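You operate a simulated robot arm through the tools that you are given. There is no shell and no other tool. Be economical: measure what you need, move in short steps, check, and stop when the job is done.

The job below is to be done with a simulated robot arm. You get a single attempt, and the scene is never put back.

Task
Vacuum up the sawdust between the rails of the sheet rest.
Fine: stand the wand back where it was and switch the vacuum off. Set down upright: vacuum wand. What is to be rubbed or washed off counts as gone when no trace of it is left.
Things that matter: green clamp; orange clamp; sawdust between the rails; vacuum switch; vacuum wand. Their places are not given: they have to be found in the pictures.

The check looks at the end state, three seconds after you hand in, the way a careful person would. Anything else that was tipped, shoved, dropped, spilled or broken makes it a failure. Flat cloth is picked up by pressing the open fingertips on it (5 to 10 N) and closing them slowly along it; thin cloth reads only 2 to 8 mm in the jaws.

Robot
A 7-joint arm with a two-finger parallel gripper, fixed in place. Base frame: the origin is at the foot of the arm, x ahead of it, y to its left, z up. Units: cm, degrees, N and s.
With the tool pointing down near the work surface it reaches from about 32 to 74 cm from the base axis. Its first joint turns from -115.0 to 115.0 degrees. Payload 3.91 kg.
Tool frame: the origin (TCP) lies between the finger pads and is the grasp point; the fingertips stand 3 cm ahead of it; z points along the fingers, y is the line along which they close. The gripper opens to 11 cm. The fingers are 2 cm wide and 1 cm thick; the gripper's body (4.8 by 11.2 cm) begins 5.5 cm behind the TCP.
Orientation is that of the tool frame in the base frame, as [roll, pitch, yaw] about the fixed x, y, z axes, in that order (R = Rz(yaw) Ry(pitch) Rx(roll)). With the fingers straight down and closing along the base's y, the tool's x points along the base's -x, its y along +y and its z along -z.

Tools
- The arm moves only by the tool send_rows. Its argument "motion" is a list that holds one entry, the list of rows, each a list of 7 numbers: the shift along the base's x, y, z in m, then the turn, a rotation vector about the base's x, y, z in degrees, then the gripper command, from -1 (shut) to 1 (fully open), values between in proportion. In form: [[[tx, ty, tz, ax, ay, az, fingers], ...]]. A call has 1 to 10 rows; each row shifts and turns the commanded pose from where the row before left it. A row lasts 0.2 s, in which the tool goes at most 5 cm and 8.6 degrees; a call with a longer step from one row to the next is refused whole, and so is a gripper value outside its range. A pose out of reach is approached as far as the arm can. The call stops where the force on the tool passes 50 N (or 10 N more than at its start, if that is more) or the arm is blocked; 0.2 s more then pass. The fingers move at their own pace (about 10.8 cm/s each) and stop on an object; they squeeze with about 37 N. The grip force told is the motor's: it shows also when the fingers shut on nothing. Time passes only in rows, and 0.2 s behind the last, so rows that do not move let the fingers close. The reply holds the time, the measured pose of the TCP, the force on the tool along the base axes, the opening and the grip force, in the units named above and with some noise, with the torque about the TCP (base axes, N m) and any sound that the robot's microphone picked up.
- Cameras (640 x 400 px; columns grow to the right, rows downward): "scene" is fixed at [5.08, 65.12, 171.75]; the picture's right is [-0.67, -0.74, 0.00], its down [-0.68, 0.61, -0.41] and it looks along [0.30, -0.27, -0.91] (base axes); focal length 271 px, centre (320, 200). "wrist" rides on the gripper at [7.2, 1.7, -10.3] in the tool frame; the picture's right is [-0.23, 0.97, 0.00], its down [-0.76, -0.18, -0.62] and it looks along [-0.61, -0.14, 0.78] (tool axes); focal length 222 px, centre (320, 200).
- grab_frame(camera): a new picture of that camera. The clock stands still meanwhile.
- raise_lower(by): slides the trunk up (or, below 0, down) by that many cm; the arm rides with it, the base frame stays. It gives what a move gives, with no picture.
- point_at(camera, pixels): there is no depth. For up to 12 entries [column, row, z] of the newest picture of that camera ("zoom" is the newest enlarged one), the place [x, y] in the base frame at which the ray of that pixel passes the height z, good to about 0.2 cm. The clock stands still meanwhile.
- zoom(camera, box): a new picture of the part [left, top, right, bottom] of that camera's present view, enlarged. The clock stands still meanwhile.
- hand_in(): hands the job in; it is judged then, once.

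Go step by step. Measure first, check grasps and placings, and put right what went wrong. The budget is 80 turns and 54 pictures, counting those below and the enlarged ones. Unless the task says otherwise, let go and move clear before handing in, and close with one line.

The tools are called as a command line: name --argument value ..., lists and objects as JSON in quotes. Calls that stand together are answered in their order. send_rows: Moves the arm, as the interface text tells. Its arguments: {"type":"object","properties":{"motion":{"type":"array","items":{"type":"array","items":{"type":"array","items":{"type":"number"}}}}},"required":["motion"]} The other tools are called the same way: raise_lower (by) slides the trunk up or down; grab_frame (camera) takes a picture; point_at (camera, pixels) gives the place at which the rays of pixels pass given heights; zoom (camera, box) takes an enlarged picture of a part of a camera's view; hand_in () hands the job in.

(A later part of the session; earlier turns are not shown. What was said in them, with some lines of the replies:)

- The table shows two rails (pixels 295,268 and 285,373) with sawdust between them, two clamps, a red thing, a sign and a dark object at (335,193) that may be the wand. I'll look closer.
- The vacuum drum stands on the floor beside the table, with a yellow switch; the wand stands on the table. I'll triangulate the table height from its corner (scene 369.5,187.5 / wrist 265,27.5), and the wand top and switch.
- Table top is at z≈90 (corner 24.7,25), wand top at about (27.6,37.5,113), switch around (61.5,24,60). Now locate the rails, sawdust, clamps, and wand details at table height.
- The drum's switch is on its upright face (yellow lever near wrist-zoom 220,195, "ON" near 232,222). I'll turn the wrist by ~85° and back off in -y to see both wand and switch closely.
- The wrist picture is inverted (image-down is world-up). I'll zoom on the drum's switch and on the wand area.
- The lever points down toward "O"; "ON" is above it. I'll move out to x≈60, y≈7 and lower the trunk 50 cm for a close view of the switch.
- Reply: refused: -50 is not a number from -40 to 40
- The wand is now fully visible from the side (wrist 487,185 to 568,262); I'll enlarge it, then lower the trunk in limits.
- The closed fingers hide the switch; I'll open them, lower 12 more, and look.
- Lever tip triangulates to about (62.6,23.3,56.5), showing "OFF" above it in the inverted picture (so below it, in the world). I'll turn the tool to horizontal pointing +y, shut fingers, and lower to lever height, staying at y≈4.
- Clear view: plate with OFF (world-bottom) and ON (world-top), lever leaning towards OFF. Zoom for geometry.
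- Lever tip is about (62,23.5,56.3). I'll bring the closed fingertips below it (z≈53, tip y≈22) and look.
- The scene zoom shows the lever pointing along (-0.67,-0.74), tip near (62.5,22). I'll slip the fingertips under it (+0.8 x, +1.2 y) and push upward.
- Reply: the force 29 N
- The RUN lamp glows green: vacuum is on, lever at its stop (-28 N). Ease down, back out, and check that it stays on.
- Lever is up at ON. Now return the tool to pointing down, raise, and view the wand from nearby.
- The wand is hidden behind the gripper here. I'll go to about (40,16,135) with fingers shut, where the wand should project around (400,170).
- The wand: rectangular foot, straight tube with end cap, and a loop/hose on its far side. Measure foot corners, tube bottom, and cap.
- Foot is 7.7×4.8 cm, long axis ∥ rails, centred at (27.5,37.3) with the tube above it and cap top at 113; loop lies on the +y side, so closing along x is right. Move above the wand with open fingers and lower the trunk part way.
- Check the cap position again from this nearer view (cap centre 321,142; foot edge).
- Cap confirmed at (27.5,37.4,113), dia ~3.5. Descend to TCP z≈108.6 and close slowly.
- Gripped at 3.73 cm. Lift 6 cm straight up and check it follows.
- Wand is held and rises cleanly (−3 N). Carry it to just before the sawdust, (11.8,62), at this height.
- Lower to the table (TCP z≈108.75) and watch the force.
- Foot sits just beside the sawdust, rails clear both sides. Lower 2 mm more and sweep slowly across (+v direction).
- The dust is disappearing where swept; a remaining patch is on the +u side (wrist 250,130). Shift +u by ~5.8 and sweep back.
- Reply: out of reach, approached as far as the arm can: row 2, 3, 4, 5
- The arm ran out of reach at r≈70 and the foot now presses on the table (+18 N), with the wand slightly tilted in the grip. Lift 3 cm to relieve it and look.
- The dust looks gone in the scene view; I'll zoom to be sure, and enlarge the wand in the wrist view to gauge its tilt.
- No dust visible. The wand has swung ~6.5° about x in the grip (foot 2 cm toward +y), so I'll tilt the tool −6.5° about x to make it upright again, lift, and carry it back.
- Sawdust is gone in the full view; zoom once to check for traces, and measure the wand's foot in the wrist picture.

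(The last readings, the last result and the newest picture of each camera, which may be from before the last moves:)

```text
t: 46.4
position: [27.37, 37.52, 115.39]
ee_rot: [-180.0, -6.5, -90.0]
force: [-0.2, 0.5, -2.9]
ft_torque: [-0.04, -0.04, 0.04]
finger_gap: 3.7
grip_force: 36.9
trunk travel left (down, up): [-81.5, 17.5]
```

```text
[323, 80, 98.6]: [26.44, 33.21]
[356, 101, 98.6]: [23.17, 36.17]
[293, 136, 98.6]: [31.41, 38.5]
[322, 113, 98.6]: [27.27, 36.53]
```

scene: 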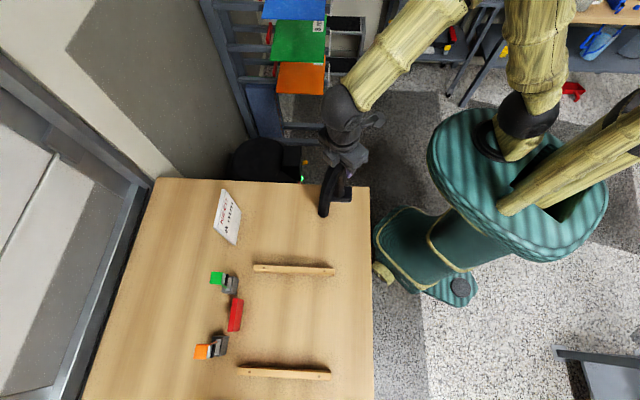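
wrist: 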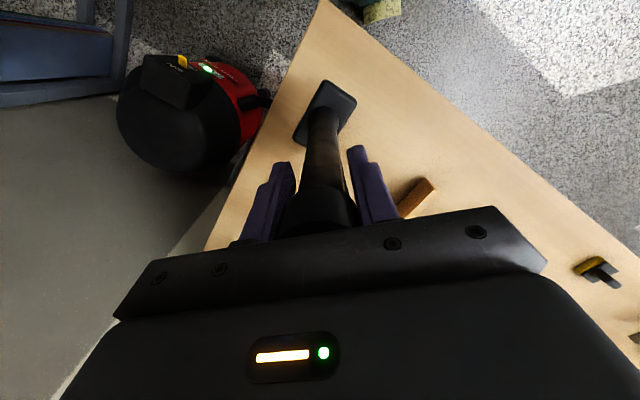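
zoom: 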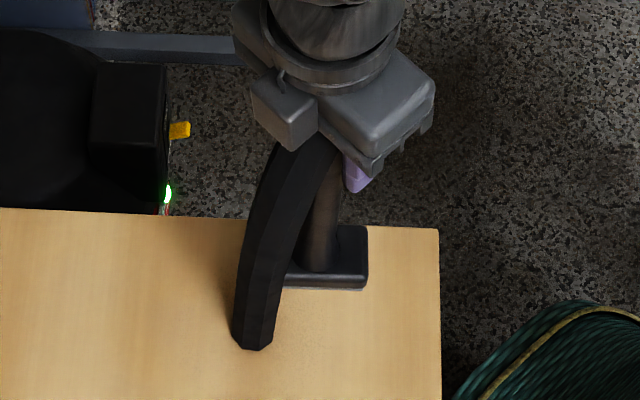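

Table is clean; the wand is vertical within ~1° and the foot is within 0.4 cm of its original corners. Lower gently to contact.

send_rows --motion '[[[0.0025, -0.002, -0.02, 0, 0, 0, -1], [0, 0, -0.02, 0, 0, 0, -1], [0, 0, -0.015, 0, 0, 0, -1], [0, 0, -0.006, 0, 0, 0, -1], [0, 0, -0.002, 0, 0, 0, -1], [0, 0, 0, 0, 0, 0, -1]]]'

```text
t: 47.8
position: [27.78, 37.17, 109.08]
ee_rot: [180.0, -6.4, -90.0]
force: [0.2, -0.7, -2.6]
ft_torque: [0.02, 0.01, 0.01]
finger_gap: 3.7
grip_force: 36.8
trunk travel left (down, up): [-81.5, 17.5]
```

send_rows --motion '[[[0, 0, -0.002, 0, 0, 0, -1], [0, 0, 0, 0, 0, 0, -1]]]'

send_rows --motion '[[[0, 0, -0.0015, 0, 0, 0, -1], [0, 0, 0, 0, 0, 0, -1]]]'

```text
t: 48.4
position: [27.75, 36.98, 108.9]
ee_rot: [180.0, -6.5, -90.1]
force: [-0.4, 0.8, -2.3]
ft_torque: [0.01, -0.02, -0.02]
finger_gap: 3.72
grip_force: 37.4
trunk travel left (down, up): [-81.5, 17.5]
```

```text
t: 49.0
position: [27.78, 36.96, 108.69]
ee_rot: [180.0, -6.5, -90.2]
force: [0.1, 0.3, -3.9]
ft_torque: [-0.01, -0.01, 0.0]
finger_gap: 3.69
grip_force: 36.9
trunk travel left (down, up): [-81.5, 17.5]
```

Still hanging freely (about −3 N). Continue in 1.5 mm steps.

send_rows --motion '[[[0, 0.001, -0.0015, 0, 0, 0, -1], [0, 0, 0, 0, 0, 0, -1]]]'

send_rows --motion '[[[0, 0, -0.001, 0, 0, 0, -1], [0, 0, 0, 0, 0, 0, -1]]]'

```text
t: 49.6
position: [27.88, 37.15, 108.73]
ee_rot: [-180.0, -6.5, -90.1]
force: [-1.5, -3.4, 4.0]
ft_torque: [-0.14, -0.1, -0.03]
finger_gap: 3.68
grip_force: 37.3
trunk travel left (down, up): [-81.5, 17.5]
```

```text
t: 50.2
position: [27.78, 36.9, 108.61]
ee_rot: [-180.0, -6.4, -90.1]
force: [0.6, -2.0, 20.6]
ft_torque: [0.49, -0.35, -0.06]
finger_gap: 3.75
grip_force: 36.5
trunk travel left (down, up): [-81.5, 17.5]
```

Contact made (+20 N). Ease up 1 mm, then open gradually.

send_rows --motion '[[[0, 0, 0.001, 0, 0, 0, -1], [0, 0, 0, 0, 0, 0, -1], [0, 0, 0, 0, 0, 0, -0.28], [0, 0, 0, 0, 0, 0, -0.2], [0, 0, 0, 0, 0, 0, 0], [0, 0, 0, 0, 0, 0, 0.5], [0, 0, 0, 0, 0, 0, 0.5]]]'

zoom --camera "scene" --box '[290, 130, 390, 230]'

```text
t: 51.8
position: [27.78, 37.16, 108.63]
ee_rot: [180.0, -6.5, -90.0]
force: [-0.2, 0.7, 0.2]
ft_torque: [0.01, 0.02, 0.0]
finger_gap: 8.26
grip_force: 0.1
trunk travel left (down, up): [-81.5, 17.5]
```

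```text
4.00 times, centred on (340, 180) of scene
```

zoom: 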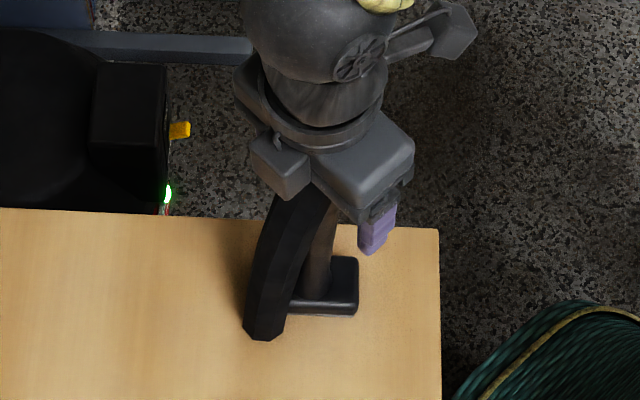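

Wand stands upright on its own. Back out upward along the tool axis, then check it.

send_rows --motion '[[[0, 0.002, 0.02, 0, 0, 0, 0.6], [0, 0.0033, 0.03, 0, 0, 0, 0.6], [0, 0.0033, 0.03, 0, 0, 0, 0.6], [0, 0.0033, 0.03, 0, 0, 0, 0.6], [0, 0, 0.03, 0, 0, 0, 0.6], [0, 0, 0.03, 6.5, 0, 0, 0.6], [0, 0, 0.03, 0, 0, 0, 0.6]]]'

zoom --camera "scene" --box '[310, 150, 360, 220]'

```text
t: 53.4
position: [27.98, 38.54, 128.61]
ee_rot: [180.0, 0.1, -90.1]
force: [0.6, -0.1, -0.2]
ft_torque: [-0.02, 0.01, -0.02]
finger_gap: 8.8
grip_force: 0.1
trunk travel left (down, up): [-81.5, 17.5]
```

```text
5.71 times, centred on (335, 185) of scene
```

zoom: 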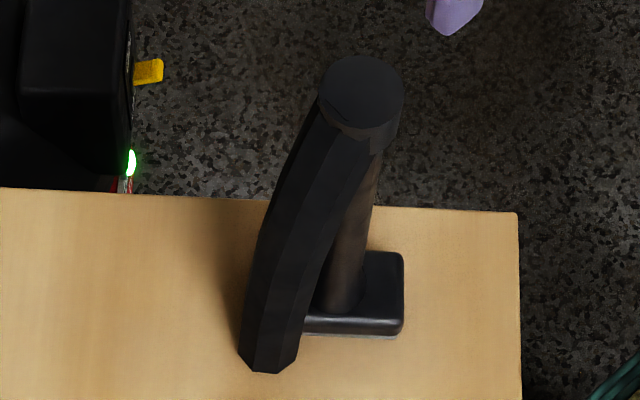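

Wand is upright and within ~0.5 cm of its original spot. Now go back for the switch: travel to (61,4), shut fingers and lower.

send_rows --motion '[[[0.033, -0.0345, 0, 0, 0, 0, 0], [0.033, -0.0345, 0, 0, 0, 0, -1], [0.033, -0.0345, 0, 0, 0, 0, -1], [0.033, -0.0345, 0, 0, 0, 0, -1], [0.033, -0.0345, 0, 0, 0, 0, -1], [0.033, -0.0345, 0, 0, 0, 0, -1], [0.033, -0.0345, 0, 0, 0, 0, -1], [0.033, -0.0345, 0, 0, 0, 0, -1], [0.033, -0.0345, 0, 0, 0, 0, -1], [0.033, -0.0345, 0, 0, 0, 0, -1]]]'

raise_lower --by -40

raise_lower --by -16

send_rows --motion '[[[0, 0, -0.01, 8.5, 0, 0, -1], [0, 0, -0.01, 8.5, 0, 0, -1], [0, 0, -0.01, 8.5, 0, 0, -1], [0, 0, -0.01, 8.5, 0, 0, -1], [0, 0, -0.01, 8.5, 0, 0, -1], [0, 0, -0.01, 8.5, 0, 0, -1], [0, 0, -0.01, 8.5, 0, 0, -1], [0, 0, -0.01, 8.5, 0, 0, -1], [0, 0, -0.01, 8.5, 0, 0, -1], [0, 0, -0.01, 8.5, 0, 0, -1]]]'

zoom --camera "wrist" --box '[200, 0, 400, 200]'

```text
t: 55.6
position: [61.07, 3.25, 128.36]
ee_rot: [179.8, -0.1, -90.1]
force: [0.5, 0.0, 0.5]
ft_torque: [0.01, 0.04, 0.0]
finger_gap: 0.0
grip_force: 36.9
trunk travel left (down, up): [-81.5, 17.5]
```

```text
t: 59.4
position: [60.69, 3.62, 88.63]
ee_rot: [179.9, -0.1, -90.1]
force: [0.0, 0.3, 0.6]
ft_torque: [0.01, 0.01, -0.02]
finger_gap: 0.0
grip_force: 37.0
trunk travel left (down, up): [-41.5, 57.5]
```

```text
t: 61.3
position: [60.7, 3.55, 72.53]
ee_rot: [-180.0, -0.1, -90.1]
force: [0.1, -0.2, 0.3]
ft_torque: [-0.03, 0.0, -0.01]
finger_gap: 0.0
grip_force: 37.2
trunk travel left (down, up): [-25.5, 73.5]
```

```text
t: 63.5
position: [60.61, 3.52, 62.39]
ee_rot: [179.5, 85.1, -90.5]
force: [-0.4, 0.0, 1.3]
ft_torque: [-0.02, -0.02, -0.02]
finger_gap: 0.02
grip_force: 37.4
trunk travel left (down, up): [-25.5, 73.5]
```

```text
2.00 times, centred on (300, 100) of wrist
```

zoom: 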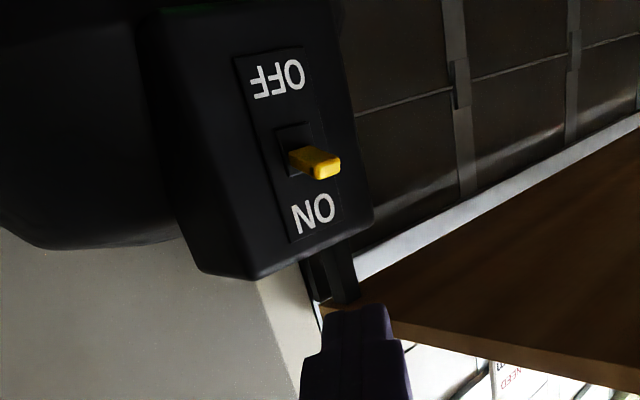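

Check lever tip height: zoom pixel (330,165).

point_at --camera "zoom" --pixels '[[330, 165, 57], [330, 165, 57.5], [330, 165, 58], [330, 165, 58.5], [330, 165, 59], [325, 178, 59], [325, 178, 59.5]]'

```text
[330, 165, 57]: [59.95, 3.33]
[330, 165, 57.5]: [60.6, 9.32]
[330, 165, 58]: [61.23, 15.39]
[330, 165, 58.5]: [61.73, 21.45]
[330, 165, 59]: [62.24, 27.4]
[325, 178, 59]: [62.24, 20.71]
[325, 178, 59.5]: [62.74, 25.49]
```

Lever tip is at z≈58.5 now. Bring the fingertips above it (z≈62), then press down gradually.

send_rows --motion '[[[0.01, 0.02, 0, 5, 0, 0, -1], [0.01, 0.03, 0, 0, 0, 0, -1], [0.005, 0.03, 0, 0, 0, 0, -1], [0, 0.03, 0, 0, 0, 0, -1], [0, 0.03, 0, 0, 0, 0, -1], [0, 0.015, 0, 0, 0, 0, -1], [0, 0.007, 0, 0, 0, 0, -1], [0, 0, 0, 0, 0, 0, -1]]]'

zoom --camera "scene" --box '[270, 130, 340, 200]'

```text
t: 65.3
position: [63.06, 19.73, 62.52]
ee_rot: [86.4, 89.9, 176.6]
force: [-0.9, 0.5, 0.3]
ft_torque: [-0.03, -0.01, 0.0]
finger_gap: 0.0
grip_force: 36.9
trunk travel left (down, up): [-25.5, 73.5]
```

```text
5.71 times, centred on (305, 165) of scene
```

zoom: 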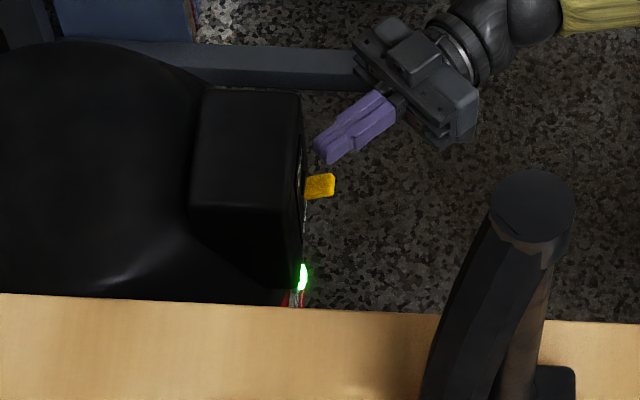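

send_rows --motion '[[[0, 0, -0.01, 0, 0, 0, -1], [0, 0, -0.01, 0, 0, 0, -1], [0, 0, -0.01, 0, 0, 0, -1], [0, 0, -0.008, 0, 0, 0, -1], [0, 0, -0.006, 0, 0, 0, -1]]]'

zoom --camera "scene" --box '[270, 130, 340, 200]'

```text
t: 66.5
position: [62.86, 19.67, 58.17]
ee_rot: [-100.1, 90.0, -10.3]
force: [0.3, 0.9, -0.5]
ft_torque: [0.01, 0.01, 0.0]
finger_gap: 0.0
grip_force: 36.9
trunk travel left (down, up): [-25.5, 73.5]
```

```text
5.71 times, centred on (305, 165) of scene
```

zoom: 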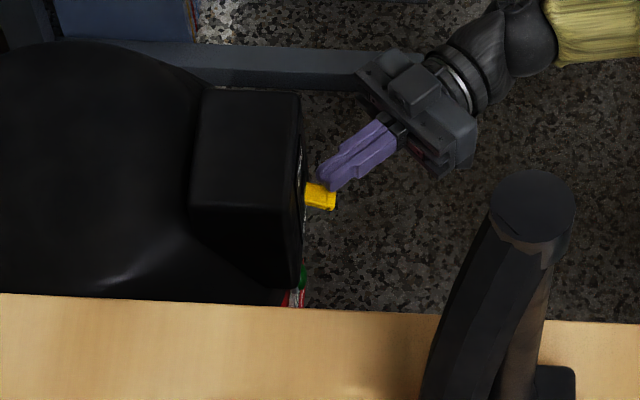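

The RUN lamp has gone dark: vacuum is off. I'll push 5 mm more to make sure it's at its stop, then retreat up and back and check.

send_rows --motion '[[[0, 0, -0.005, 0, 0, 0, -1], [0, 0, 0.015, 0, 0, 0, -1], [-0.01, -0.02, 0.005, 0, 0, 0, -1], [-0.01, -0.03, 0, 0, 0, 0, -1], [0, -0.04, 0, 0, 0, 0, -1], [0, -0.04, 0, 0, 0, 0, -1], [0, -0.03, 0, 0, 0, 0, -1], [0, 0, 0, 0, 0, 0, -1]]]'

zoom --camera "wrist" --box '[200, 0, 400, 200]'

grab_frame --camera "scene"

```text
t: 68.3
position: [61.27, 3.63, 59.51]
ee_rot: [96.1, 90.0, -173.9]
force: [-0.3, -0.2, -0.4]
ft_torque: [0.0, -0.03, 0.02]
finger_gap: 0.01
grip_force: 37.0
trunk travel left (down, up): [-25.5, 73.5]
```

```text
2.00 times, centred on (300, 100) of wrist
```

zoom: 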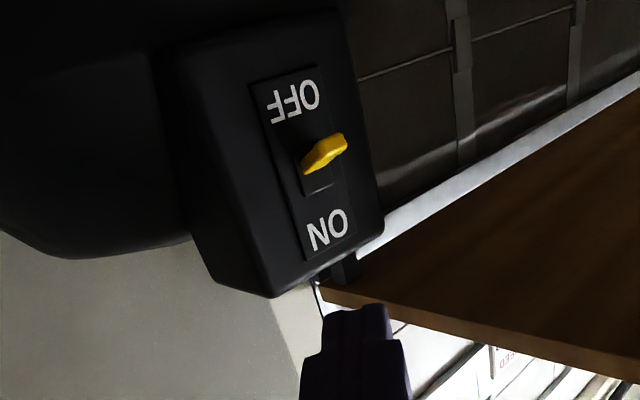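

```text
6 pictures are left
```

scene: 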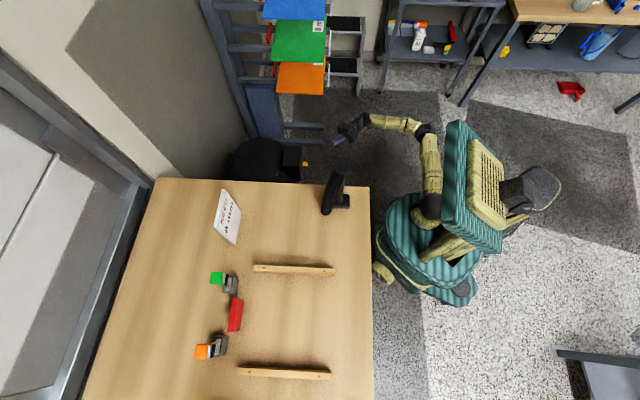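

The lever points to OFF and the lamp is dark. The wand stands upright at its spot, the area between the rails is clean, and nothing else has moved, so I'm handing in.

hand_in

```text
The job is handed in.
```

The sawdust between the rails is gone, the wand is standing upright within about half a centimetre of where it was, and the vacuum is switched off.
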